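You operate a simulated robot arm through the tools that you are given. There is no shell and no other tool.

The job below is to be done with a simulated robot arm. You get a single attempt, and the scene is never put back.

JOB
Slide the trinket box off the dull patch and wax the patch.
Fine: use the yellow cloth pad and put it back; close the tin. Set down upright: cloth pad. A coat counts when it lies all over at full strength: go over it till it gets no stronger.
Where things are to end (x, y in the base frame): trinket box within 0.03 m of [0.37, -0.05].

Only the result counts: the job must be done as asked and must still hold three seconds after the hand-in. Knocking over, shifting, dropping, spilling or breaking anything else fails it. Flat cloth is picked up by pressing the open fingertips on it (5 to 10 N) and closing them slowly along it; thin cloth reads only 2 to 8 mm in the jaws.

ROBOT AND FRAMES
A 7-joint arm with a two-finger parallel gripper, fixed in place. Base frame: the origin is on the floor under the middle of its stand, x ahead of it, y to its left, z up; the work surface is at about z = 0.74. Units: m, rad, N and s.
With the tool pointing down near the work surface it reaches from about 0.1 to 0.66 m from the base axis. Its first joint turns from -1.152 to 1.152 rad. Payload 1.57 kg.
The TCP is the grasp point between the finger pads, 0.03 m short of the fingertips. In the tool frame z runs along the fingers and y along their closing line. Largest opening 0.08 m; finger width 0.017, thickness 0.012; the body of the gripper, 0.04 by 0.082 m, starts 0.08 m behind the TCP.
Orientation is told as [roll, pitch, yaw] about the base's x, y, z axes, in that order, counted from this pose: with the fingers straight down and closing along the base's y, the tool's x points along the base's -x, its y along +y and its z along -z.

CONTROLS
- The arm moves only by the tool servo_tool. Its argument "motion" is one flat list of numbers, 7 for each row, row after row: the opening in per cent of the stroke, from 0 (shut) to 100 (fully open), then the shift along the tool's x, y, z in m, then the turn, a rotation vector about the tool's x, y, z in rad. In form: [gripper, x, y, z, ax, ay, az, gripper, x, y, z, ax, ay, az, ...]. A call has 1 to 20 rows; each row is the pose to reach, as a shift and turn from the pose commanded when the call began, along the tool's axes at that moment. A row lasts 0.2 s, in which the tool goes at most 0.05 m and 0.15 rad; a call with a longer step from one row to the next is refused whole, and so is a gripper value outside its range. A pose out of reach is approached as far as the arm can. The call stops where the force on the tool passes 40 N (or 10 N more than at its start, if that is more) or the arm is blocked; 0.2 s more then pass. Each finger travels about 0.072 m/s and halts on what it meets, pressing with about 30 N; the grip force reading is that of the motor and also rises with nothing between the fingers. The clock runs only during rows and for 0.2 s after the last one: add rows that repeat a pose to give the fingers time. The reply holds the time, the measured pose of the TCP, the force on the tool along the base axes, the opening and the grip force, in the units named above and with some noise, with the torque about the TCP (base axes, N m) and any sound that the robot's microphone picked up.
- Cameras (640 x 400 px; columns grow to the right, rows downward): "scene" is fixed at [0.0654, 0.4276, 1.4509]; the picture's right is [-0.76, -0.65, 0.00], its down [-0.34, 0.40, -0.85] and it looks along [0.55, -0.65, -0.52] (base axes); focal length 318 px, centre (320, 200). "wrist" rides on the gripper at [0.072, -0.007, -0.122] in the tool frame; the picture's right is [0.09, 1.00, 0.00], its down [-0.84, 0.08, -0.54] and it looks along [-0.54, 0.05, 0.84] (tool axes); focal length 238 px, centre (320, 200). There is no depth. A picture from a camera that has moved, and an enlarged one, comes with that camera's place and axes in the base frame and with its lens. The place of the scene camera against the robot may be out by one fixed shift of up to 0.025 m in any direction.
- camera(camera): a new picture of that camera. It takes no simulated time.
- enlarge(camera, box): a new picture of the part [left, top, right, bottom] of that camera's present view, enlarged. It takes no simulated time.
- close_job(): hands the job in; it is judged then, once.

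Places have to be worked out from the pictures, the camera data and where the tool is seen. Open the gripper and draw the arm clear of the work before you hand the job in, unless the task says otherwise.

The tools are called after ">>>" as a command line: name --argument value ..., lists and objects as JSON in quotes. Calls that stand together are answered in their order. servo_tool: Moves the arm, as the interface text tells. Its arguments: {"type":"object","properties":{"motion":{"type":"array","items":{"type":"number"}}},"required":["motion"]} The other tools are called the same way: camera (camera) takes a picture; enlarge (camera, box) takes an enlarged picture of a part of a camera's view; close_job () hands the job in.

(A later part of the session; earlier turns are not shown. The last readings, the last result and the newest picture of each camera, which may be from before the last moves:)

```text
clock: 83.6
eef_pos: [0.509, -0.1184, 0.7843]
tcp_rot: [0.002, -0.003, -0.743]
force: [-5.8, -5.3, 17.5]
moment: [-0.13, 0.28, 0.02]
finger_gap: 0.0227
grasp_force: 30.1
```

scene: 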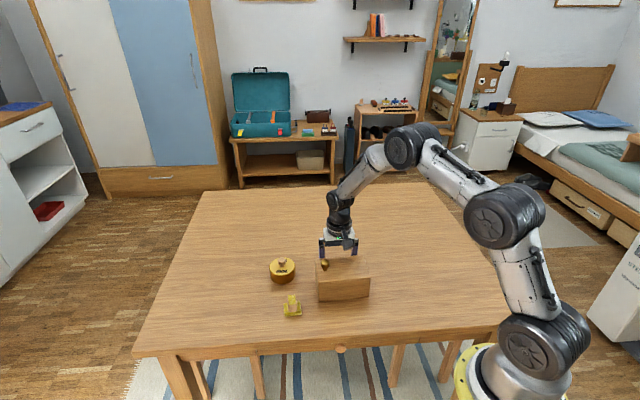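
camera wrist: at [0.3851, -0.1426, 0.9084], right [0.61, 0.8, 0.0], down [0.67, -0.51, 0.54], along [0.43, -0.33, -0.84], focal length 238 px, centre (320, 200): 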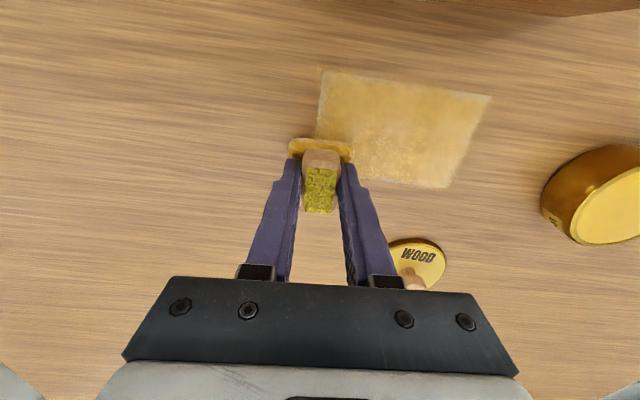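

Good pressure (17 N). I ease slightly and go back and forth along this lane and the one beside it.

>>> servo_tool --motion '[0, 0.0007, -0.02, -0.0003, 0, 0, 0, 0, 0.0015, -0.04, -0.0003, 0, 0, 0, 0, 0.0022, -0.06, -0.0003, 0, 0, 0, 0, 0.0029, -0.078, -0.0003, 0, 0, 0, 0, 0.0035, -0.093, -0.0003, 0, 0, 0, 0, 0.0029, -0.078, -0.0003, 0, 0, 0, 0, 0.0022, -0.06, -0.0003, 0, 0, 0, 0, 0.0015, -0.04, -0.0003, 0, 0, 0, 0, 0.0007, -0.02, -0.0003, 0, 0, 0, 0, 0, 0, -0.0003, 0, 0, 0, 0, 0.016, 0.0006, -0.0003, 0, 0, 0, 0, 0.0167, -0.0194, -0.0003, 0, 0, 0, 0, 0.0175, -0.0394, -0.0003, 0, 0, 0, 0, 0.0182, -0.0594, -0.0003, 0, 0, 0, 0, 0.0189, -0.0774, -0.0003, 0, 0, 0, 0, 0.0195, -0.0924, -0.0003, 0, 0, 0]'

>>> camera --camera "wrist"

>>> enlarge --camera "wrist" --box '[270, 60, 500, 210]'

```text
clock: 87.0
eef_pos: [0.4303, -0.1727, 0.7841]
tcp_rot: [0.0, 0.001, -0.744]
force: [4.2, 5.9, 14.0]
moment: [0.15, -0.12, 0.01]
finger_gap: 0.0229
grasp_force: 29.9
```

```text
taken
camera wrist: at [0.3739, -0.1283, 0.9071], right [0.61, 0.8, 0.0], down [0.67, -0.51, 0.54], along [0.43, -0.33, -0.84], focal length 238 px, centre (320, 200)
```

wrist: 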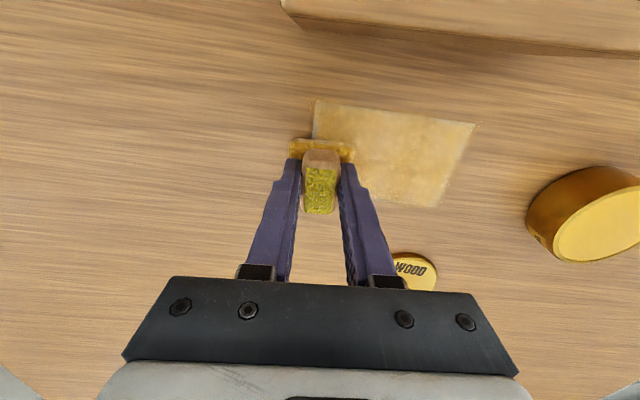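

```text
2.67 times, centred on (385, 135) of wrist
camera zoom: at [0.3739, -0.1283, 0.9071], right [0.61, 0.8, 0.0], down [0.67, -0.51, 0.54], along [0.43, -0.33, -0.84], focal length 636 px, centre (147, 373)
```

zoom: 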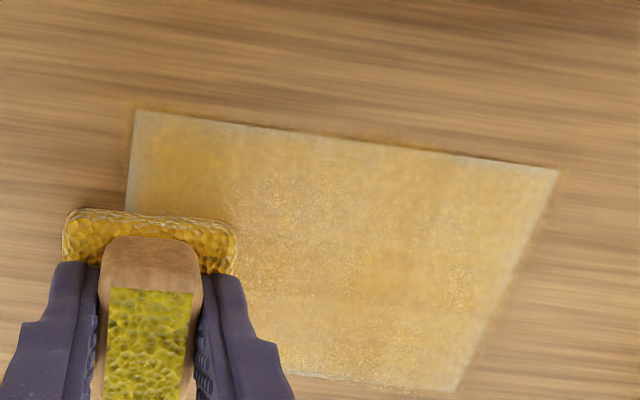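

The coat is becoming more even. I carry on with the two near-side lanes and the right end at the same pressure.

>>> servo_tool --motion '[0, 0.015, 0.0005, 0, 0, 0, 0, 0, 0.0142, 0.0205, 0, 0, 0, 0, 0, 0.0135, 0.0405, 0, 0, 0, 0, 0, 0.0127, 0.0605, 0, 0, 0, 0, 0, 0.012, 0.0785, 0, 0, 0, 0, 0, 0.0115, 0.0935, 0, 0, 0, 0, 0, 0.0265, 0.0941, 0, 0, 0, 0, 0, 0.0272, 0.0741, 0, 0, 0, 0, 0, 0.028, 0.0541, 0, 0, 0, 0, 0, 0.0287, 0.0341, 0, 0, 0, 0, 0, 0.0294, 0.0161, 0, 0, 0, 0, 0, 0.03, 0.0011, 0, 0, 0, 0, 0, 0.0294, 0.0161, 0, 0, 0, 0, 0, 0.0287, 0.0341, 0, 0, 0, 0, 0, 0.028, 0.0541, 0, 0, 0, 0, 0, 0.0272, 0.0741, 0, 0, 0, 0, 0, 0.0265, 0.0941, 0, 0, 0, 0, 0, 0.0105, 0.0935, 0, 0, 0, 0, 0, -0.0055, 0.0929, 0, 0, 0, 0, 0, -0.0215, 0.0923, 0, 0, 0, 0]'

>>> camera --camera "wrist"

>>> enlarge --camera "wrist" --box '[130, 30, 370, 190]'

```text
clock: 91.2
eef_pos: [0.5083, -0.118, 0.7832]
tcp_rot: [0.001, 0.0, -0.745]
force: [-6.5, 7.2, 18.8]
moment: [0.29, 0.3, -0.01]
finger_gap: 0.0227
grasp_force: 29.8
```

```text
taken
camera wrist: at [0.4523, -0.0744, 0.9061], right [0.61, 0.8, 0.0], down [0.67, -0.51, 0.54], along [0.43, -0.33, -0.84], focal length 238 px, centre (320, 200)
```

wrist: 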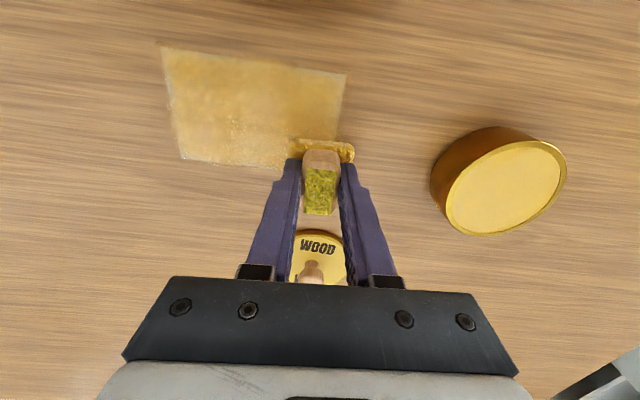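

```text
2.50 times, centred on (250, 110) of wrist
camera zoom: at [0.4523, -0.0744, 0.9061], right [0.61, 0.8, 0.0], down [0.67, -0.51, 0.54], along [0.43, -0.33, -0.84], focal length 596 px, centre (495, 425)
```

zoom: 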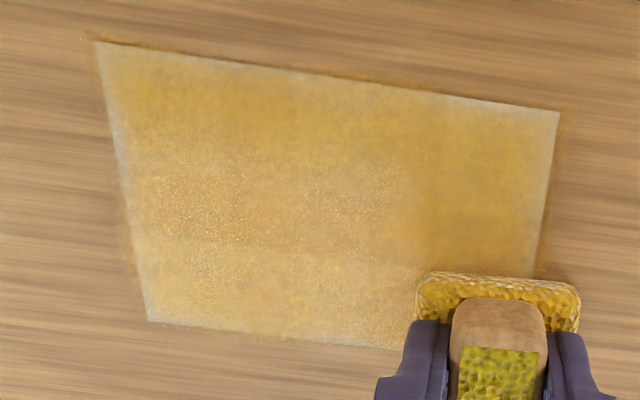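

I lift off, go back over the tin and look at the whole patch from the same fixed viewpoint as before.

>>> servo_tool --motion '[0, 0, 0, -0.01, 0, 0, 0, 0, 0, 0, -0.045, 0, 0, 0, 0, 0, 0, -0.0835, 0, 0, 0, 0, 0.0015, 0.04, -0.0835, 0, 0, 0, 0, 0.003, 0.08, -0.0835, 0, 0, 0, 0, 0.0048, 0.1216, -0.0835, 0, 0, 0, 0, 0.0048, 0.1216, -0.0835, 0, 0, 0]'

>>> camera --camera "wrist"

>>> enlarge --camera "wrist" --box '[50, 10, 250, 150]'

>>> enlarge --camera "wrist" --box '[240, 80, 400, 230]'

>>> enlarge --camera "scene" --box '[300, 240, 380, 290]'

```text
clock: 92.8
eef_pos: [0.5883, -0.0267, 0.8682]
tcp_rot: [0.001, -0.001, -0.744]
force: [-0.7, 0.3, -0.7]
moment: [0.02, 0.01, 0.0]
finger_gap: 0.023
grasp_force: 29.9
```

```text
taken
camera wrist: at [0.5322, 0.0176, 0.9895], right [0.61, 0.8, 0.0], down [0.67, -0.51, 0.54], along [0.43, -0.33, -0.84], focal length 238 px, centre (320, 200)
```

wrist: 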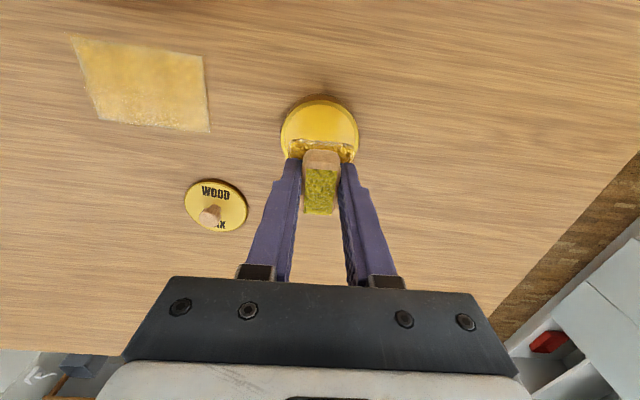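

```text
2.86 times, centred on (150, 80) of wrist
camera zoom: at [0.5322, 0.0176, 0.9895], right [0.61, 0.8, 0.0], down [0.67, -0.51, 0.54], along [0.43, -0.33, -0.84], focal length 681 px, centre (806, 543)
```

zoom: 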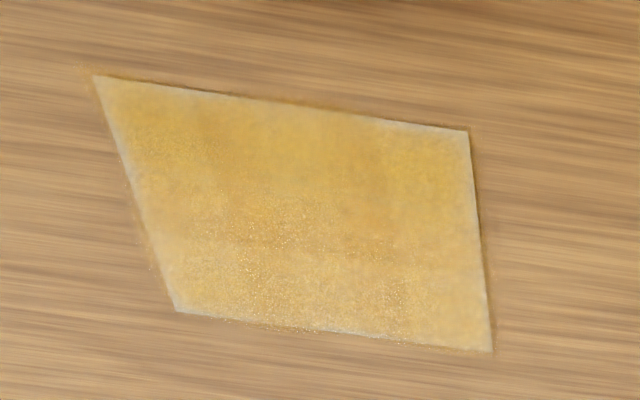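

```text
2.67 times, centred on (320, 155) of wrist
camera zoom: at [0.5322, 0.0176, 0.9895], right [0.61, 0.8, 0.0], down [0.67, -0.51, 0.54], along [0.43, -0.33, -0.84], focal length 636 px, centre (320, 320)
```

zoom: 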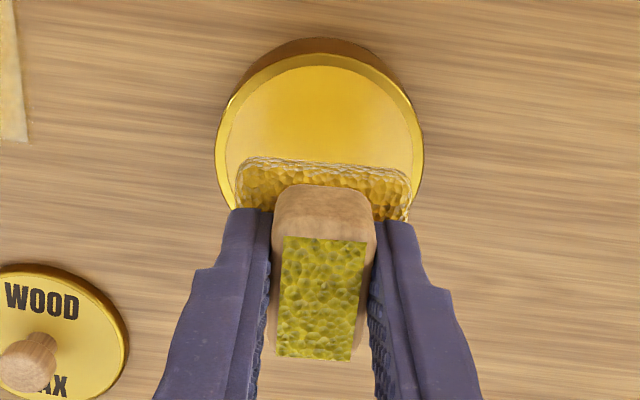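

```text
8.00 times, centred on (340, 265) of scene
camera zoom: at [0.0654, 0.4276, 1.4509], right [-0.76, -0.65, 0.0], down [-0.34, 0.4, -0.85], along [0.55, -0.65, -0.52], focal length 2548 px, centre (160, -320)
```

zoom: 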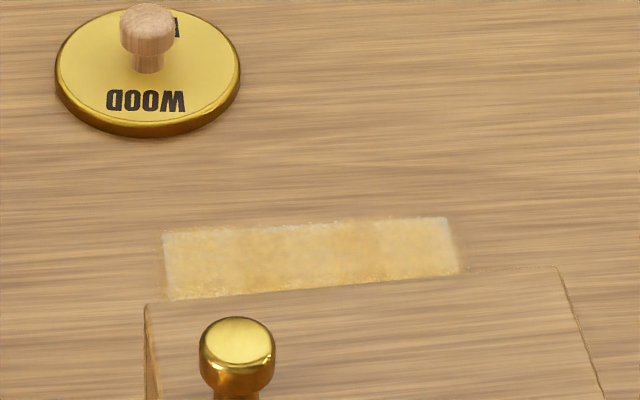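

The corners and borders at the right end and the far edge are still a bit pale, so I reload once more. I centre by 1.5 mm and lower to near the wax.

>>> servo_tool --motion '[0, 0, -0.0015, 0.015, 0, 0, 0, 0, 0, -0.0015, 0.032, 0, 0, 0, 0, 0, -0.0015, 0.044, 0, 0, 0, 0, 0, -0.0015, 0.048, 0, 0, 0, 0, 0, -0.0015, 0.05, 0, 0, 0]'

>>> enlarge --camera "wrist" --box '[240, 80, 400, 230]'

```text
clock: 94.0
eef_pos: [0.588, -0.0274, 0.818]
tcp_rot: [-0.001, 0.0, -0.743]
force: [0.3, -0.6, 0.2]
moment: [-0.02, 0.0, -0.03]
finger_gap: 0.0229
grasp_force: 30.2
```

```text
2.67 times, centred on (320, 155) of wrist
camera zoom: at [0.5305, 0.0164, 0.9401], right [0.61, 0.8, 0.0], down [0.67, -0.51, 0.54], along [0.43, -0.33, -0.84], focal length 636 px, centre (320, 320)
```

zoom: 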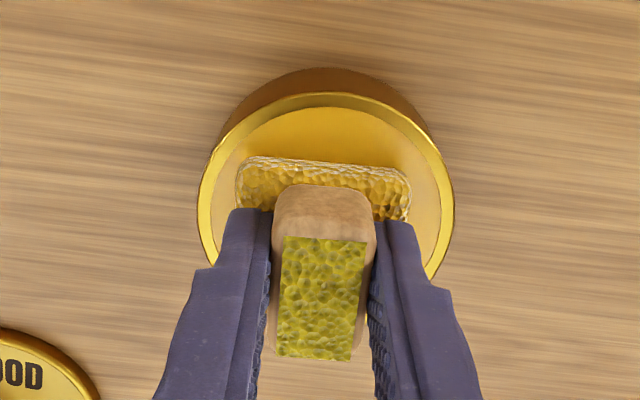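

Well centred. I step down onto the wax gently.

>>> servo_tool --motion '[0, 0, 0, 0.001, 0, 0, 0, 0, 0, 0, 0.002, 0, 0, 0, 0, 0, 0, 0.0025, 0, 0, 0]'

>>> enlarge --camera "scene" --box '[255, 245, 305, 285]'

```text
clock: 94.8
eef_pos: [0.5884, -0.0273, 0.8162]
tcp_rot: [0.001, -0.002, -0.743]
force: [-1.9, 0.1, 5.3]
moment: [-0.05, 0.09, 0.0]
finger_gap: 0.0227
grasp_force: 29.6
```

```text
10.00 times, centred on (280, 265) of scene
camera zoom: at [0.0653, 0.4275, 1.4509], right [-0.76, -0.65, 0.0], down [-0.34, 0.4, -0.85], along [0.55, -0.65, -0.52], focal length 3185 px, centre (720, -450)
```

zoom: 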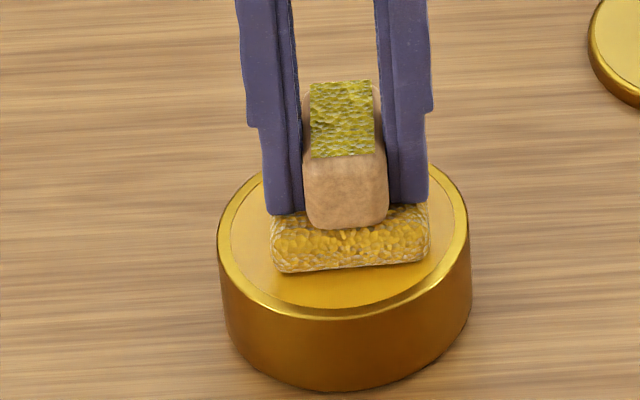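

Contact at 5 N inside the rim. I hold for a second, then lift and carry the pad back over the patch.

>>> servo_tool --motion '[0, 0, 0, 0.0005, 0, 0, 0, 0, 0, 0, 0.0005, 0, 0, 0, 0, 0, 0, 0.0005, 0, 0, 0, 0, 0, 0, 0.0005, 0, 0, 0, 0, 0, 0, -0.006, 0, 0, 0, 0, 0, 0, -0.02, 0, 0, 0, 0, 0, 0, -0.05, 0, 0, 0, 0, 0.005, -0.035, -0.05, 0, 0, 0, 0, 0.01, -0.075, -0.05, 0, 0, 0, 0, 0.014, -0.115, -0.05, 0, 0, 0, 0, 0.018, -0.15, -0.048, 0, 0, 0, 0, 0.0205, -0.166, -0.03, 0, 0, 0, 0, 0.0205, -0.166, 0.0, 0, 0, 0, 0, 0.0205, -0.166, 0.021, 0, 0, 0, 0, 0.0205, -0.166, 0.021, 0, 0, 0]'

>>> camera --camera "wrist"

```text
clock: 98.0
eef_pos: [0.4602, -0.1362, 0.7945]
tcp_rot: [0.0, -0.001, -0.742]
force: [0.2, 1.0, -0.6]
moment: [0.02, -0.03, 0.0]
finger_gap: 0.0228
grasp_force: 29.8
```

```text
taken
camera wrist: at [0.403, -0.0916, 0.9163], right [0.61, 0.8, 0.0], down [0.67, -0.51, 0.54], along [0.43, -0.33, -0.84], focal length 238 px, centre (320, 200)
```

wrist: 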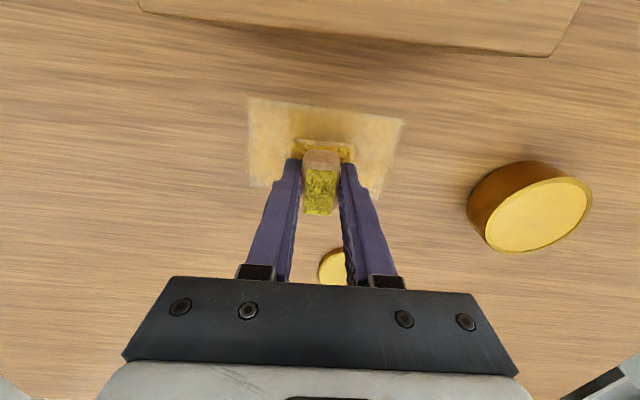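

Centred within 1.5 mm; I correct and step down to contact.

>>> servo_tool --motion '[0, 0.0015, 0, 0.005, 0, 0, 0, 0, 0.0015, 0, 0.009, 0, 0, 0, 0, 0.0015, 0, 0.0105, 0, 0, 0, 0, 0.0015, 0, 0.012, 0, 0, 0]'

```text
clock: 99.0
eef_pos: [0.4597, -0.135, 0.7846]
tcp_rot: [0.001, -0.001, -0.745]
force: [-6.3, 5.8, 16.2]
moment: [0.2, 0.23, -0.04]
finger_gap: 0.0232
grasp_force: 30.3
```

16 N contact. I go around the whole border once with the pad centred near the edges.

>>> servo_tool --motion '[0, -0.0087, -0.0164, 0, 0, 0, 0, 0, -0.0175, -0.0327, 0, 0, 0, 0, 0, -0.0262, -0.0491, 0, 0, 0, 0, 0, -0.0269, -0.0299, 0, 0, 0, 0, 0, -0.0276, -0.0107, 0, 0, 0, 0, 0, -0.0284, 0.0085, 0, 0, 0, 0, 0, -0.0291, 0.0277, 0, 0, 0, 0, 0, -0.0298, 0.0469, 0, 0, 0, 0, 0, -0.0111, 0.0476, 0, 0, 0, 0, 0, 0.0075, 0.0484, 0, 0, 0, 0, 0, 0.0262, 0.0491, 0, 0, 0, 0, 0, 0.0269, 0.0299, 0, 0, 0, 0, 0, 0.0276, 0.0107, 0, 0, 0, 0, 0, 0.0284, -0.0085, 0, 0, 0, 0, 0, 0.0291, -0.0277, 0, 0, 0, 0, 0, 0.0298, -0.0469, 0, 0, 0, 0, 0, 0.0111, -0.0476, 0, 0, 0, 0, 0, -0.0075, -0.0484, 0, 0, 0, 0, 0, -0.0262, -0.0491, 0, 0, 0]'

>>> camera --camera "wrist"

>>> enlarge --camera "wrist" --box '[270, 50, 500, 200]'

```text
refused: motion must hold 7 numbers for each row
```

```text
taken
camera wrist: at [0.4016, -0.0911, 0.9063], right [0.61, 0.8, 0.0], down [0.67, -0.51, 0.54], along [0.43, -0.33, -0.84], focal length 238 px, centre (320, 200)
```

wrist: 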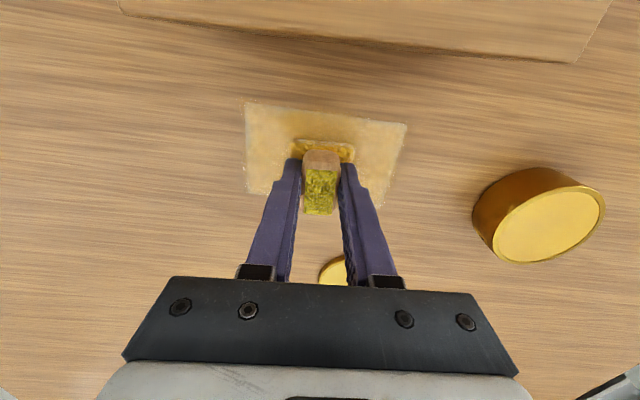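

```text
2.67 times, centred on (385, 125) of wrist
camera zoom: at [0.4016, -0.0911, 0.9063], right [0.61, 0.8, 0.0], down [0.67, -0.51, 0.54], along [0.43, -0.33, -0.84], focal length 636 px, centre (147, 400)
```

zoom: 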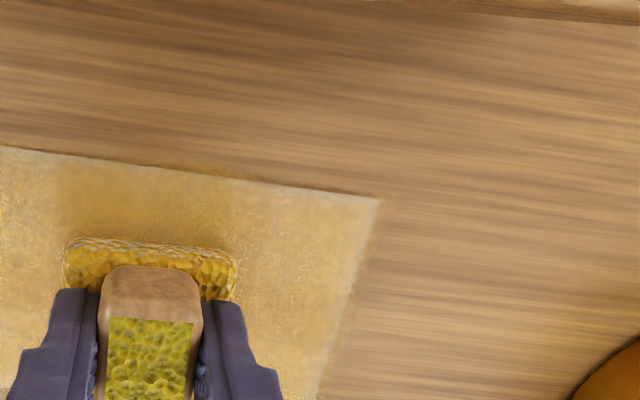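

The list was one number short and nothing moved. I resend the border loop correctly.

>>> servo_tool --motion '[0, -0.0087, -0.0164, 0, 0, 0, 0, 0, -0.0175, -0.0327, 0, 0, 0, 0, 0, -0.0262, -0.0491, 0, 0, 0, 0, 0, -0.0269, -0.0299, 0, 0, 0, 0, 0, -0.0276, -0.0107, 0, 0, 0, 0, 0, -0.0284, 0.0085, 0, 0, 0, 0, 0, -0.0291, 0.0277, 0, 0, 0, 0, 0, -0.0298, 0.0469, 0, 0, 0, 0, 0, -0.0111, 0.0476, 0, 0, 0, 0, 0, 0.0075, 0.0484, 0, 0, 0, 0, 0, 0.0262, 0.0491, 0, 0, 0, 0, 0, 0.0269, 0.0299, 0, 0, 0, 0, 0, 0.0276, 0.0107, 0, 0, 0, 0, 0, 0.0284, -0.0085, 0, 0, 0, 0, 0, 0.0291, -0.0277, 0, 0, 0, 0, 0, 0.0298, -0.0469, 0, 0, 0, 0, 0, 0.0111, -0.0476, 0, 0, 0, 0, 0, -0.0075, -0.0484, 0, 0, 0, 0, 0, -0.0262, -0.0491, 0, 0, 0, 0]'

>>> camera --camera "wrist"

>>> enlarge --camera "wrist" --box '[270, 50, 500, 200]'

```text
clock: 102.5
eef_pos: [0.411, -0.154, 0.7843]
tcp_rot: [-0.001, 0.007, -0.744]
force: [-0.7, -1.5, 4.9]
moment: [-0.08, -0.11, -0.05]
finger_gap: 0.0228
grasp_force: 29.4
stopped in row 17: the force on the tool passed its limit at 48 N (the readings are from after the stop); the commanded pose is now the measured one
```

```text
taken
camera wrist: at [0.3536, -0.1105, 0.9069], right [0.61, 0.8, 0.0], down [0.67, -0.51, 0.54], along [0.43, -0.33, -0.84], focal length 238 px, centre (320, 200)
```

wrist: 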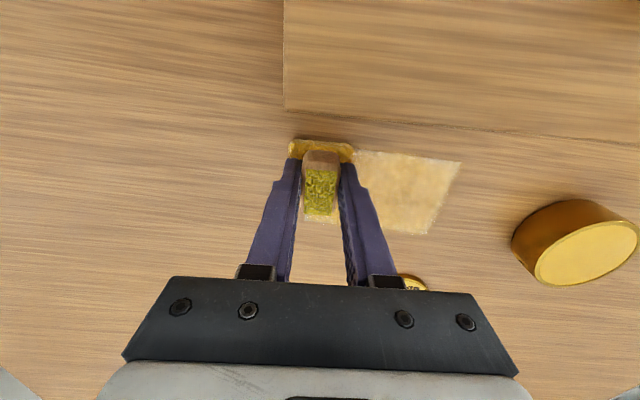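

```text
2.67 times, centred on (385, 125) of wrist
camera zoom: at [0.3536, -0.1105, 0.9069], right [0.61, 0.8, 0.0], down [0.67, -0.51, 0.54], along [0.43, -0.33, -0.84], focal length 636 px, centre (147, 400)
```

zoom: 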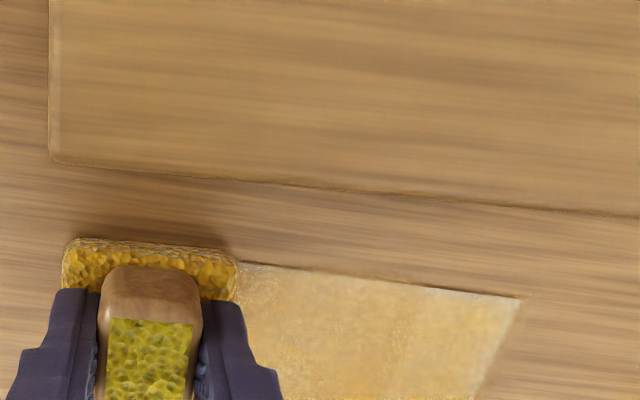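

The stroke was stopped by a force spike near the left near-side corner. I check the scene for any contact with the box or a tilt of the pad before going on.

>>> camera --camera "scene"

>>> enlarge --camera "scene" --box '[290, 200, 430, 320]'

```text
taken
```

scene: 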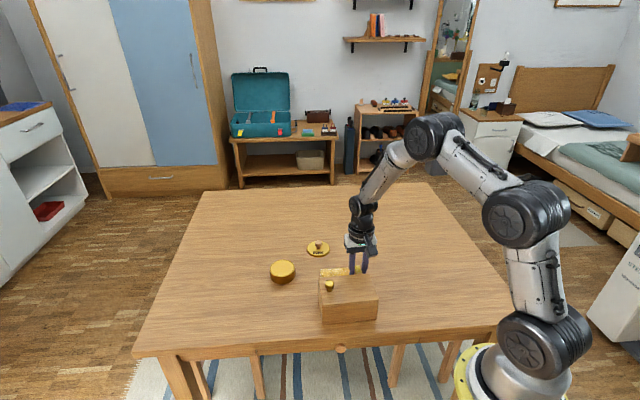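

```text
3.33 times, centred on (360, 260) of scene
camera zoom: at [0.0653, 0.4276, 1.4509], right [-0.76, -0.65, 0.0], down [-0.34, 0.4, -0.85], along [0.55, -0.65, -0.52], focal length 1062 px, centre (187, 0)
```

zoom: 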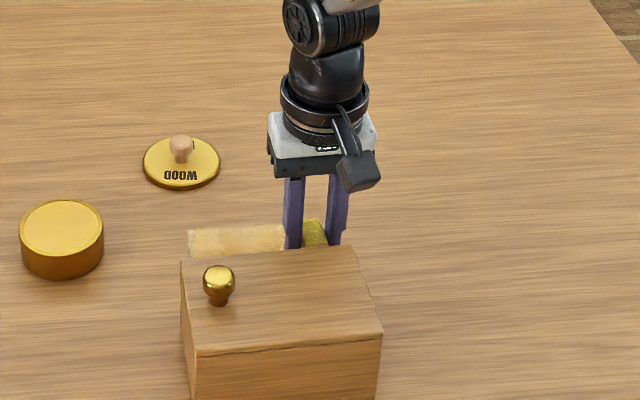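

Nothing has moved and the box is where it was; it was likely drag plus press adding up. I straighten the tiny tilt, keep the press lighter, and finish the left border stroke.

>>> servo_tool --motion '[0, 0, 0, 0, -0.0045, -0.005, 0, 0, -0.012, -0.0005, 0, -0.0045, -0.005, 0, 0, -0.024, -0.001, 0, -0.0045, -0.005, 0, 0, -0.036, -0.0016, 0, -0.0045, -0.005, 0, 0, -0.0492, -0.0022, 0, -0.0045, -0.005, 0]'

>>> camera --camera "wrist"

>>> enlarge --camera "wrist" --box '[270, 50, 500, 200]'

```text
clock: 103.7
eef_pos: [0.4446, -0.1878, 0.783]
tcp_rot: [0.003, 0.002, -0.743]
force: [-7.9, 9.4, 27.8]
moment: [0.14, 0.24, -0.04]
finger_gap: 0.0229
grasp_force: 30.2
```

```text
taken
camera wrist: at [0.3876, -0.1447, 0.9062], right [0.61, 0.8, 0.0], down [0.67, -0.51, 0.54], along [0.43, -0.33, -0.84], focal length 238 px, centre (320, 200)
```

wrist: 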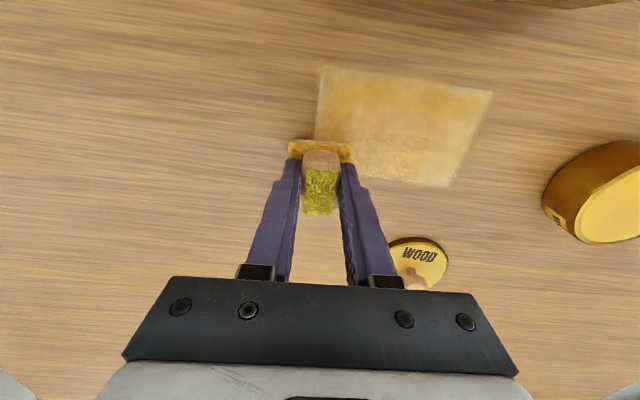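

```text
2.67 times, centred on (385, 125) of wrist
camera zoom: at [0.3876, -0.1447, 0.9062], right [0.61, 0.8, 0.0], down [0.67, -0.51, 0.54], along [0.43, -0.33, -0.84], focal length 636 px, centre (147, 400)
```

zoom: 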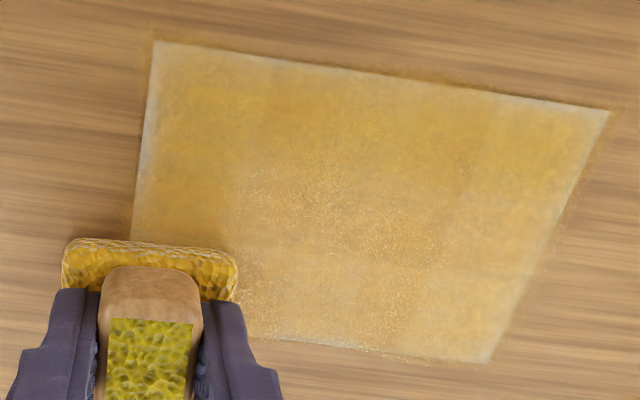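

Force is 28 N, too firm, so I ease off 1 mm. The smooth amber zones look saturated while the lower middle is still speckled; I rub there back and forth.

>>> servo_tool --motion '[0, 0.0077, 0.0083, -0.001, 0, 0, 0, 0, 0.007, 0.0263, -0.001, 0, 0, 0, 0, 0.0064, 0.0433, -0.001, 0, 0, 0, 0, 0.0057, 0.0603, -0.001, 0, 0, 0, 0, 0.0051, 0.0773, -0.001, 0, 0, 0, 0, 0.0045, 0.0933, -0.001, 0, 0, 0, 0, 0.0051, 0.0773, -0.001, 0, 0, 0, 0, 0.0057, 0.0603, -0.001, 0, 0, 0, 0, 0.0064, 0.0433, -0.001, 0, 0, 0, 0, 0.007, 0.0263, -0.001, 0, 0, 0, 0, 0.0077, 0.0083, -0.001, 0, 0, 0, 0, 0.0227, 0.0089, -0.001, 0, 0, 0, 0, 0.022, 0.0269, -0.001, 0, 0, 0, 0, 0.0214, 0.0439, -0.001, 0, 0, 0, 0, 0.0207, 0.0609, -0.001, 0, 0, 0, 0, 0.0201, 0.0779, -0.001, 0, 0, 0, 0, 0.0195, 0.0939, -0.001, 0, 0, 0]'

>>> camera --camera "wrist"

>>> enlarge --camera "wrist" --box '[130, 50, 370, 210]'

```text
clock: 107.3
eef_pos: [0.4928, -0.1055, 0.7847]
tcp_rot: [0.001, 0.005, -0.741]
force: [0.1, -1.0, -0.1]
moment: [0.01, -0.02, 0.05]
finger_gap: 0.0227
grasp_force: 29.7
```

```text
taken
camera wrist: at [0.436, -0.0626, 0.9069], right [0.61, 0.8, 0.0], down [0.67, -0.51, 0.54], along [0.43, -0.33, -0.84], focal length 238 px, centre (320, 200)
```

wrist: 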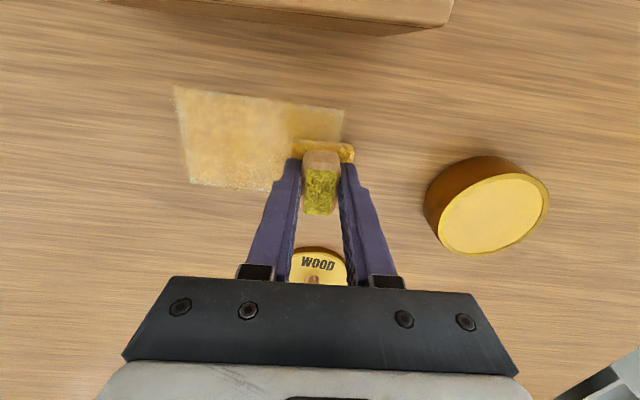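

```text
2.50 times, centred on (250, 130) of wrist
camera zoom: at [0.436, -0.0626, 0.9069], right [0.61, 0.8, 0.0], down [0.67, -0.51, 0.54], along [0.43, -0.33, -0.84], focal length 596 px, centre (495, 375)
```

zoom: 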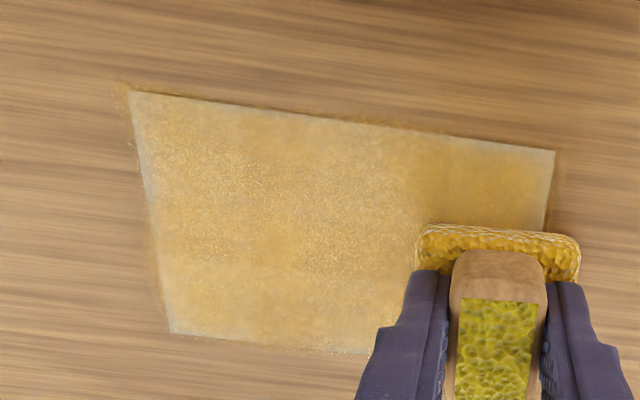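

No force at this end now. I press down 1 mm and check.

>>> servo_tool --motion '[0, 0, 0, 0.0005, 0, 0, 0, 0, 0, 0, 0.001, 0, 0, 0]'

```text
clock: 107.9
eef_pos: [0.4935, -0.1055, 0.7845]
tcp_rot: [0.002, 0.003, -0.743]
force: [-4.6, 2.8, 12.2]
moment: [0.02, 0.17, -0.01]
finger_gap: 0.0226
grasp_force: 30.2
```

12 N. I stroke along the middle-lower lane to the other end and read the force again.

>>> servo_tool --motion '[0, 0.0006, -0.015, 0, 0, 0, 0, 0, 0.0012, -0.03, 0, 0, 0, 0, 0, 0.0017, -0.045, 0, 0, 0, 0, 0, 0.0023, -0.06, 0, 0, 0, 0, 0, 0.0029, -0.075, 0, 0, 0, 0, 0, 0.0034, -0.09, 0, 0, 0, 0]'

```text
clock: 109.3
eef_pos: [0.4315, -0.1715, 0.7839]
tcp_rot: [0.002, 0.0, -0.743]
force: [5.8, 6.4, 20.3]
moment: [0.12, -0.19, 0.05]
finger_gap: 0.0228
grasp_force: 30.2
```

Pressure is a bit higher at this end (20 N), so I add a slight height slope and go three times along the far-side lane.

>>> servo_tool --motion '[0, -0.015, -0.0006, -0.0003, 0, 0, 0, 0, -0.0156, 0.0144, -0.0002, 0, 0, 0, 0, -0.0161, 0.0294, 0, 0, 0, 0, 0, -0.0167, 0.0444, 0.0002, 0, 0, 0, 0, -0.0173, 0.0594, 0.0003, 0, 0, 0, 0, -0.0178, 0.0744, 0.0005, 0, 0, 0, 0, -0.0184, 0.0894, 0.0006, 0, 0, 0, 0, -0.0178, 0.0744, 0.0005, 0, 0, 0, 0, -0.0173, 0.0594, 0.0003, 0, 0, 0, 0, -0.0167, 0.0444, 0.0002, 0, 0, 0, 0, -0.0161, 0.0294, 0, 0, 0, 0, 0, -0.0156, 0.0144, -0.0002, 0, 0, 0, 0, -0.015, -0.0006, -0.0003, 0, 0, 0, 0, -0.0156, 0.0144, -0.0002, 0, 0, 0, 0, -0.0161, 0.0294, 0, 0, 0, 0, 0, -0.0167, 0.0444, 0.0002, 0, 0, 0, 0, -0.0173, 0.0594, 0.0003, 0, 0, 0, 0, -0.0178, 0.0744, 0.0005, 0, 0, 0, 0, -0.0184, 0.0894, 0.0006, 0, 0, 0]'

>>> camera --camera "wrist"

>>> enlarge --camera "wrist" --box '[130, 30, 370, 190]'

```text
clock: 109.7
eef_pos: [0.4346, -0.1749, 0.783]
tcp_rot: [-0.002, 0.01, -0.744]
force: [0.1, -0.8, 2.8]
moment: [-0.1, -0.06, 0.0]
finger_gap: 0.0227
grasp_force: 29.8
stopped in row 1: the force on the tool passed its limit at 41 N (the readings are from after the stop); the commanded pose is now the measured one
```

```text
taken
camera wrist: at [0.3777, -0.1328, 0.9071], right [0.61, 0.8, 0.0], down [0.67, -0.51, 0.54], along [0.43, -0.32, -0.84], focal length 238 px, centre (320, 200)
```

wrist: 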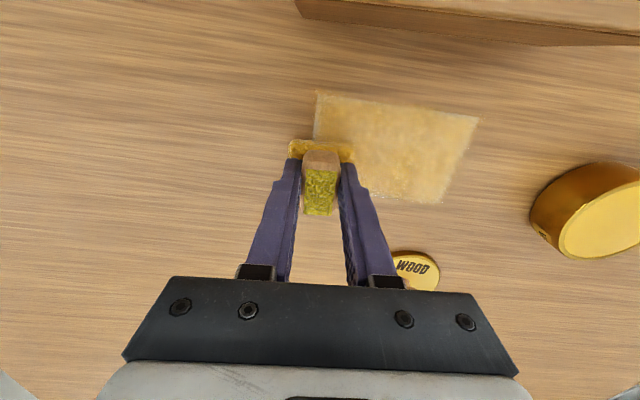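

```text
2.50 times, centred on (250, 110) of wrist
camera zoom: at [0.3777, -0.1328, 0.9071], right [0.61, 0.8, 0.0], down [0.67, -0.51, 0.54], along [0.43, -0.32, -0.84], focal length 596 px, centre (495, 425)
```

zoom: 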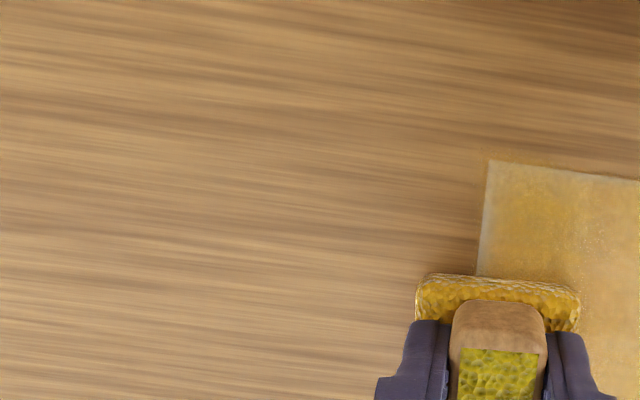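

Moving sideways in tool -x under pressure digs in and trips the limit. I lift a little, straighten the 0.01 rad tilt, and look before going on.

>>> servo_tool --motion '[0, 0, 0, -0.004, 0, 0, 0, 0, 0, 0, -0.008, -0.0082, -0.006, 0, 0, 0, 0, -0.008, -0.0082, -0.006, 0, 0, 0, 0, -0.008, -0.0082, -0.006, 0]'

>>> enlarge --camera "wrist" --box '[270, 70, 500, 220]'

>>> enlarge --camera "scene" --box '[300, 200, 400, 290]'

```text
clock: 110.7
eef_pos: [0.4335, -0.1751, 0.7916]
tcp_rot: [0.007, 0.006, -0.743]
force: [0.0, 0.4, 0.2]
moment: [0.0, -0.02, 0.01]
finger_gap: 0.023
grasp_force: 30.5
```

```text
2.67 times, centred on (385, 145) of wrist
camera zoom: at [0.3764, -0.1321, 0.9141], right [0.61, 0.8, 0.01], down [0.67, -0.51, 0.54], along [0.43, -0.32, -0.84], focal length 636 px, centre (147, 347)
```

zoom: 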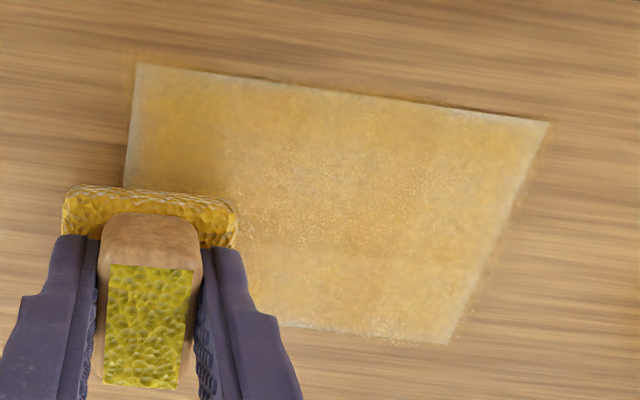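

```text
4.44 times, centred on (350, 245) of scene
camera zoom: at [0.0654, 0.4276, 1.4509], right [-0.76, -0.65, 0.0], down [-0.34, 0.4, -0.85], along [0.55, -0.65, -0.52], focal length 1416 px, centre (187, 0)
```

zoom: 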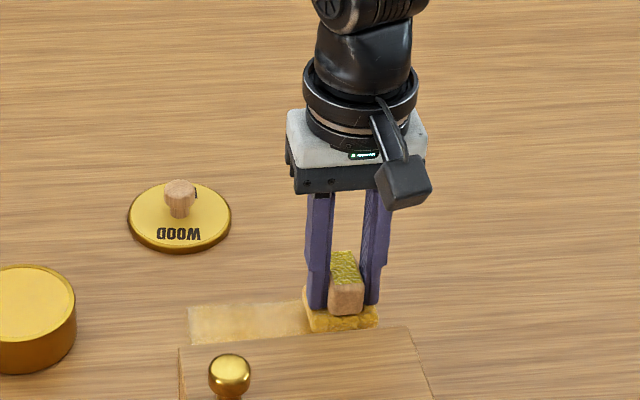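

Tilt reads roll 0.007, pitch 0.006 in the air; I now know the sign convention and cancel it, shift to the far-side lane while lifted, and lower to contact.

>>> servo_tool --motion '[0, -0.006, 0.001, 0, 0.007, -0.006, 0, 0, -0.0125, 0.0015, 0, 0.007, -0.006, 0, 0, -0.0125, 0.0015, 0.004, 0.007, -0.006, 0, 0, -0.0125, 0.0015, 0.007, 0.007, -0.006, 0, 0, -0.0125, 0.0015, 0.008, 0.007, -0.006, 0]'

```text
clock: 111.9
eef_pos: [0.4438, -0.1826, 0.7849]
tcp_rot: [0.0, -0.002, -0.742]
force: [-3.0, 0.3, 4.6]
moment: [0.05, 0.18, 0.04]
finger_gap: 0.0227
grasp_force: 29.7
```

Level again with 5 N. I stroke along this lane there and back at a little more pressure.

>>> servo_tool --motion '[0, -0.0006, 0.015, 0.0006, 0, 0, 0, 0, -0.0011, 0.03, 0.0007, 0, 0, 0, 0, -0.0017, 0.045, 0.0008, 0, 0, 0, 0, -0.0023, 0.06, 0.0009, 0, 0, 0, 0, -0.0029, 0.075, 0.001, 0, 0, 0, 0, -0.0034, 0.09, 0.001, 0, 0, 0, 0, -0.0029, 0.075, 0.001, 0, 0, 0, 0, -0.0023, 0.06, 0.0009, 0, 0, 0, 0, -0.0017, 0.045, 0.0008, 0, 0, 0, 0, -0.0011, 0.03, 0.0007, 0, 0, 0, 0, -0.0006, 0.015, 0.0006, 0, 0, 0, 0, 0, 0, 0.0006, 0, 0, 0]'

>>> enlarge --camera "wrist" --box '[270, 50, 500, 200]'

```text
clock: 114.5
eef_pos: [0.4453, -0.1837, 0.7833]
tcp_rot: [0.003, -0.005, -0.741]
force: [5.6, 4.6, 17.0]
moment: [0.14, -0.2, -0.03]
finger_gap: 0.023
grasp_force: 30.2
```

```text
2.67 times, centred on (385, 125) of wrist
camera zoom: at [0.3865, -0.1397, 0.906], right [0.61, 0.8, 0.0], down [0.67, -0.51, 0.54], along [0.43, -0.33, -0.84], focal length 636 px, centre (147, 400)
```

zoom: 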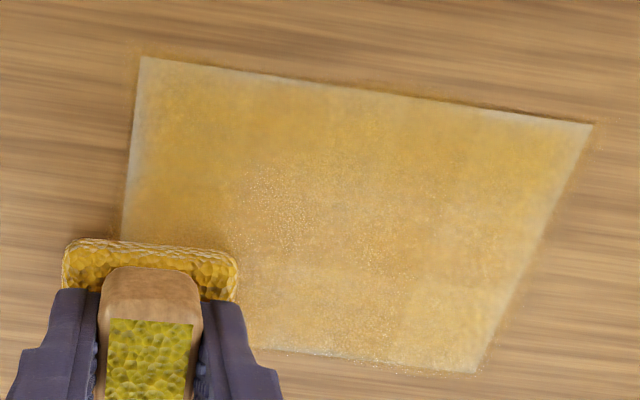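

17 N at this end. I move on to the next lanes, easing the pressure while shifting sideways.

>>> servo_tool --motion '[0, 0.007, 0.0003, -0.0008, 0, 0, 0, 0, 0.014, 0.0005, -0.0003, 0, 0, 0, 0, 0.0134, 0.0155, 0, 0, 0, 0, 0, 0.0129, 0.0305, 0.0001, 0, 0, 0, 0, 0.0123, 0.0455, 0.0002, 0, 0, 0, 0, 0.0117, 0.0605, 0.0003, 0, 0, 0, 0, 0.0111, 0.0755, 0.0004, 0, 0, 0, 0, 0.0106, 0.0905, 0.0004, 0, 0, 0, 0, 0.018, 0.0908, -0.0004, 0, 0, 0, 0, 0.0256, 0.0911, 0.0003, 0, 0, 0, 0, 0.0262, 0.0761, 0.0004, 0, 0, 0, 0, 0.0268, 0.0611, 0.0003, 0, 0, 0, 0, 0.0273, 0.0461, 0.0002, 0, 0, 0, 0, 0.0279, 0.0311, 0.0001, 0, 0, 0, 0, 0.0285, 0.0161, 0, 0, 0, 0, 0, 0.029, 0.0011, -0.0001, 0, 0, 0]'

```text
clock: 117.9
eef_pos: [0.4233, -0.1616, 0.7824]
tcp_rot: [0.002, -0.003, -0.74]
force: [6.2, 7.8, 19.9]
moment: [0.23, -0.11, -0.01]
finger_gap: 0.0228
grasp_force: 29.8
```

Now the near-side lane, there and back, slightly eased.

>>> servo_tool --motion '[0, 0.008, 0.0003, -0.001, 0, 0, 0, 0, 0.017, 0.0006, -0.0005, 0, 0, 0, 0, 0.0164, 0.0156, -0.0003, 0, 0, 0, 0, 0.0159, 0.0306, -0.0002, 0, 0, 0, 0, 0.0153, 0.0456, -0.0001, 0, 0, 0, 0, 0.0147, 0.0606, 0, 0, 0, 0, 0, 0.0141, 0.0756, 0.0001, 0, 0, 0, 0, 0.0136, 0.0906, 0.0001, 0, 0, 0, 0, 0.0132, 0.0946, 0.0001, 0, 0, 0, 0, 0.0141, 0.0756, 0.0001, 0, 0, 0, 0, 0.0147, 0.0606, 0, 0, 0, 0, 0, 0.0153, 0.0456, -0.0001, 0, 0, 0, 0, 0.0159, 0.0306, -0.0002, 0, 0, 0, 0, 0.0164, 0.0156, -0.0003, 0, 0, 0, 0, 0.017, 0.0006, -0.0005, 0, 0, 0]'

>>> camera --camera "wrist"

```text
clock: 121.1
eef_pos: [0.4102, -0.1501, 0.7821]
tcp_rot: [0.001, -0.001, -0.744]
force: [4.9, 4.4, 15.5]
moment: [0.08, -0.21, 0.0]
finger_gap: 0.0228
grasp_force: 29.7
```

```text
taken
camera wrist: at [0.353, -0.1073, 0.9061], right [0.61, 0.8, 0.0], down [0.67, -0.51, 0.54], along [0.43, -0.33, -0.84], focal length 238 px, centre (320, 200)
```

wrist: 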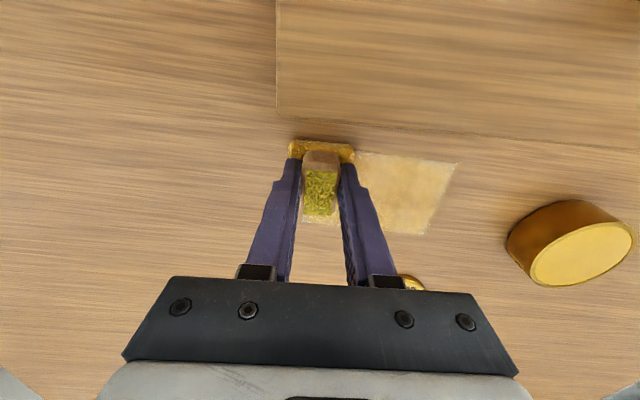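

I lift, return over the tin, and compare the patch from the fixed viewpoint.

>>> servo_tool --motion '[0, 0, 0, -0.01, 0, 0, 0, 0, 0, 0, -0.045, 0, 0, 0, 0, 0, 0, -0.0864, 0, 0, 0, 0, -0.01, 0.044, -0.0864, 0, 0, 0, 0, -0.019, 0.088, -0.0864, 0, 0, 0, 0, -0.028, 0.132, -0.0864, 0, 0, 0, 0, -0.038, 0.175, -0.0864, 0, 0, 0, 0, -0.0473, 0.2113, -0.0864, 0, 0, 0, 0, -0.0473, 0.2113, -0.0864, 0, 0, 0]'

>>> camera --camera "wrist"

>>> enlarge --camera "wrist" --box '[50, 10, 250, 150]'

>>> enlarge --camera "scene" --box '[300, 240, 380, 290]'

>>> enlarge --camera "wrist" --box '[240, 80, 400, 230]'

```text
clock: 123.1
eef_pos: [0.5878, -0.0264, 0.8689]
tcp_rot: [0.001, -0.001, -0.745]
force: [0.2, 0.1, -0.2]
moment: [0.01, -0.03, 0.0]
finger_gap: 0.0227
grasp_force: 30.1
```

```text
taken
camera wrist: at [0.5317, 0.0179, 0.9908], right [0.61, 0.8, 0.0], down [0.67, -0.51, 0.54], along [0.43, -0.33, -0.84], focal length 238 px, centre (320, 200)
```

wrist: 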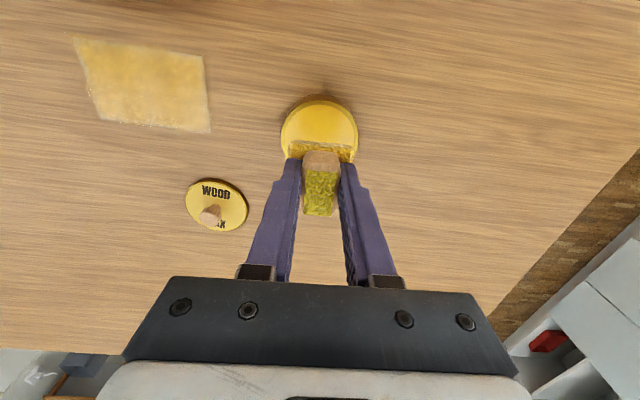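

```text
2.86 times, centred on (150, 80) of wrist
camera zoom: at [0.5317, 0.0179, 0.9908], right [0.61, 0.8, 0.0], down [0.67, -0.51, 0.54], along [0.43, -0.33, -0.84], focal length 681 px, centre (806, 543)
```

zoom: 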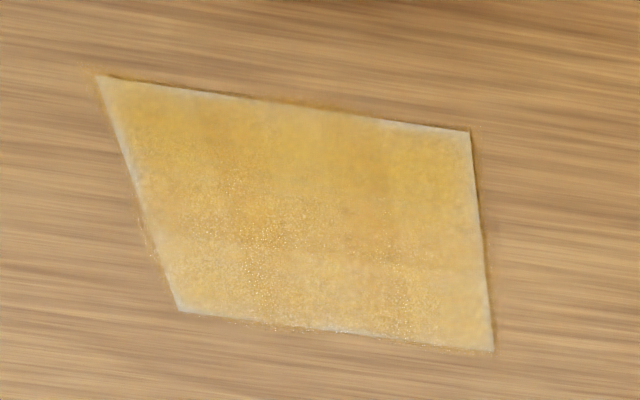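

```text
8.00 times, centred on (340, 265) of scene
camera zoom: at [0.0654, 0.4276, 1.4509], right [-0.76, -0.65, 0.0], down [-0.34, 0.4, -0.85], along [0.55, -0.65, -0.52], focal length 2548 px, centre (160, -320)
```

zoom: 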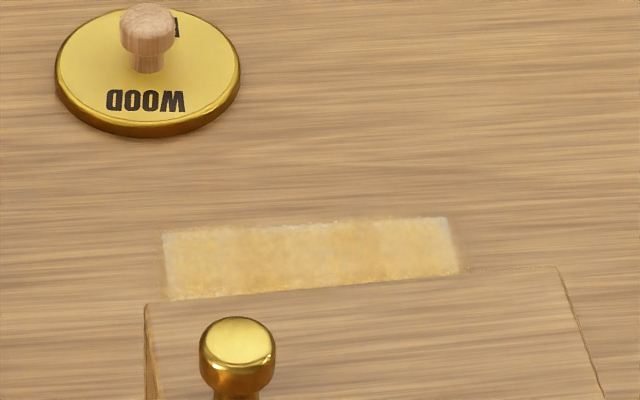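

```text
2.67 times, centred on (320, 155) of wrist
camera zoom: at [0.5317, 0.0179, 0.9908], right [0.61, 0.8, 0.0], down [0.67, -0.51, 0.54], along [0.43, -0.33, -0.84], focal length 636 px, centre (320, 320)
```

zoom: 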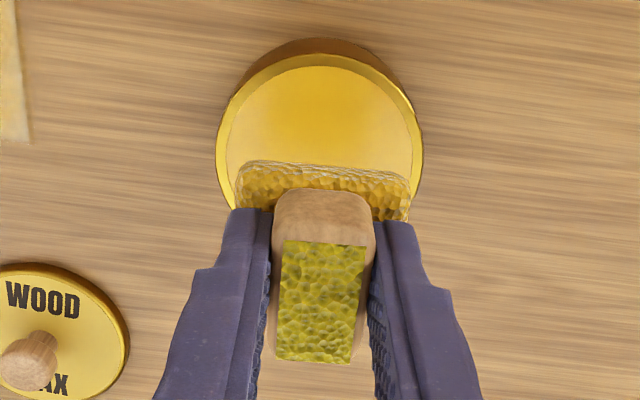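

From this viewpoint the coat now looks the same as before the last pass, apart from thin pale borders. I move the camera close above the patch for a sharper look at those edges.

>>> servo_tool --motion '[0, -0.01, -0.04, 0, 0, 0, 0, 0, -0.02, -0.08, 0, 0, 0, 0, 0, -0.03, -0.122, 0.01, 0, 0, 0, 0, -0.0392, -0.1667, 0.025, 0, 0, 0, 0, -0.0392, -0.1667, 0.035, 0, 0, 0, 0, -0.0392, -0.1667, 0.035, 0, 0, 0]'

>>> camera --camera "wrist"

>>> enlarge --camera "wrist" --box '[220, 10, 420, 135]'

```text
clock: 124.5
eef_pos: [0.5033, -0.1773, 0.8349]
tcp_rot: [0.0, -0.001, -0.742]
force: [-1.1, -0.4, -0.1]
moment: [0.0, 0.0, 0.01]
finger_gap: 0.0227
grasp_force: 30.1
```

```text
taken
camera wrist: at [0.4463, -0.1339, 0.9574], right [0.61, 0.8, 0.0], down [0.67, -0.51, 0.54], along [0.43, -0.33, -0.84], focal length 238 px, centre (320, 200)
```

wrist: 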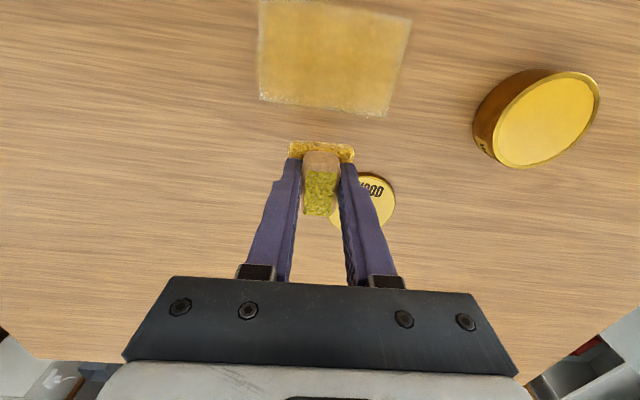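

```text
3.20 times, centred on (320, 72) of wrist
camera zoom: at [0.4463, -0.1339, 0.9574], right [0.61, 0.8, 0.0], down [0.67, -0.51, 0.54], along [0.43, -0.33, -0.84], focal length 763 px, centre (320, 608)
```

zoom: 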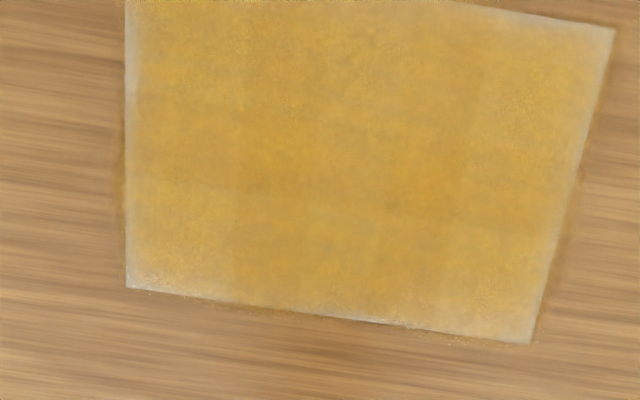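

Close up, the interior is a full even amber but the borders are still paler, most at the right end and the corners. I reload the pad and then work the borders; first back over the tin and down near the wax.

>>> servo_tool --motion '[0, 0, 0, -0.035, 0, 0, 0, 0, 0.01, 0.04, -0.035, 0, 0, 0, 0, 0.02, 0.082, -0.035, 0, 0, 0, 0, 0.03, 0.125, -0.035, 0, 0, 0, 0, 0.0392, 0.1657, -0.035, 0, 0, 0, 0, 0.0392, 0.1657, -0.015, 0, 0, 0, 0, 0.0392, 0.1657, 0.005, 0, 0, 0, 0, 0.0392, 0.1657, 0.0145, 0, 0, 0, 0, 0.0392, 0.1657, 0.0165, 0, 0, 0]'

>>> enlarge --camera "wrist" --box '[240, 80, 400, 230]'

>>> enlarge --camera "scene" --box '[255, 245, 305, 285]'

```text
clock: 126.5
eef_pos: [0.5887, -0.0276, 0.8179]
tcp_rot: [-0.001, -0.001, -0.744]
force: [-0.1, 0.6, -0.2]
moment: [0.01, 0.02, 0.02]
finger_gap: 0.0226
grasp_force: 30.0
```

```text
2.67 times, centred on (320, 155) of wrist
camera zoom: at [0.5316, 0.0172, 0.9406], right [0.61, 0.8, 0.0], down [0.67, -0.51, 0.54], along [0.43, -0.33, -0.84], focal length 636 px, centre (320, 320)
```

zoom: 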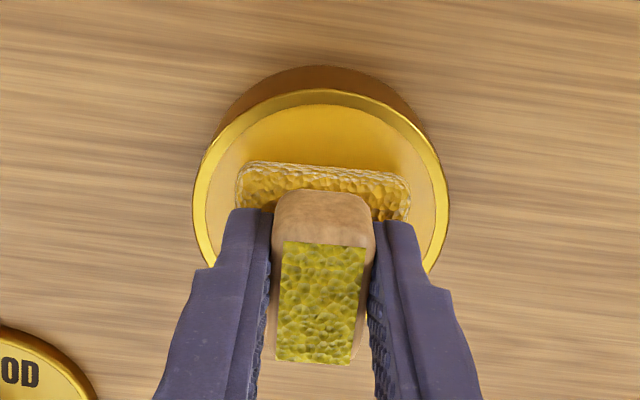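

```text
10.00 times, centred on (280, 265) of scene
camera zoom: at [0.0654, 0.4276, 1.4509], right [-0.76, -0.65, 0.0], down [-0.34, 0.4, -0.85], along [0.55, -0.65, -0.52], focal length 3185 px, centre (720, -450)
```

zoom: 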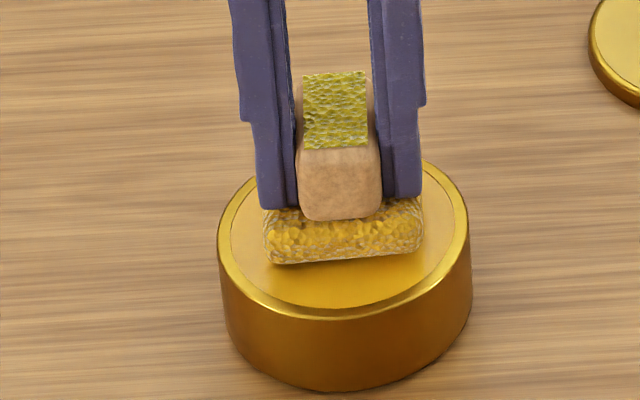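

Centred. I step down onto the wax.

>>> servo_tool --motion '[0, 0, 0, 0.001, 0, 0, 0, 0, 0, 0, 0.002, 0, 0, 0, 0, 0, 0, 0.003, 0, 0, 0, 0, 0, 0, 0.003, 0, 0, 0]'

```text
clock: 127.5
eef_pos: [0.5889, -0.0256, 0.816]
tcp_rot: [0.003, -0.002, -0.744]
force: [-1.4, -0.1, 3.4]
moment: [0.03, 0.08, 0.01]
finger_gap: 0.0228
grasp_force: 30.0
```

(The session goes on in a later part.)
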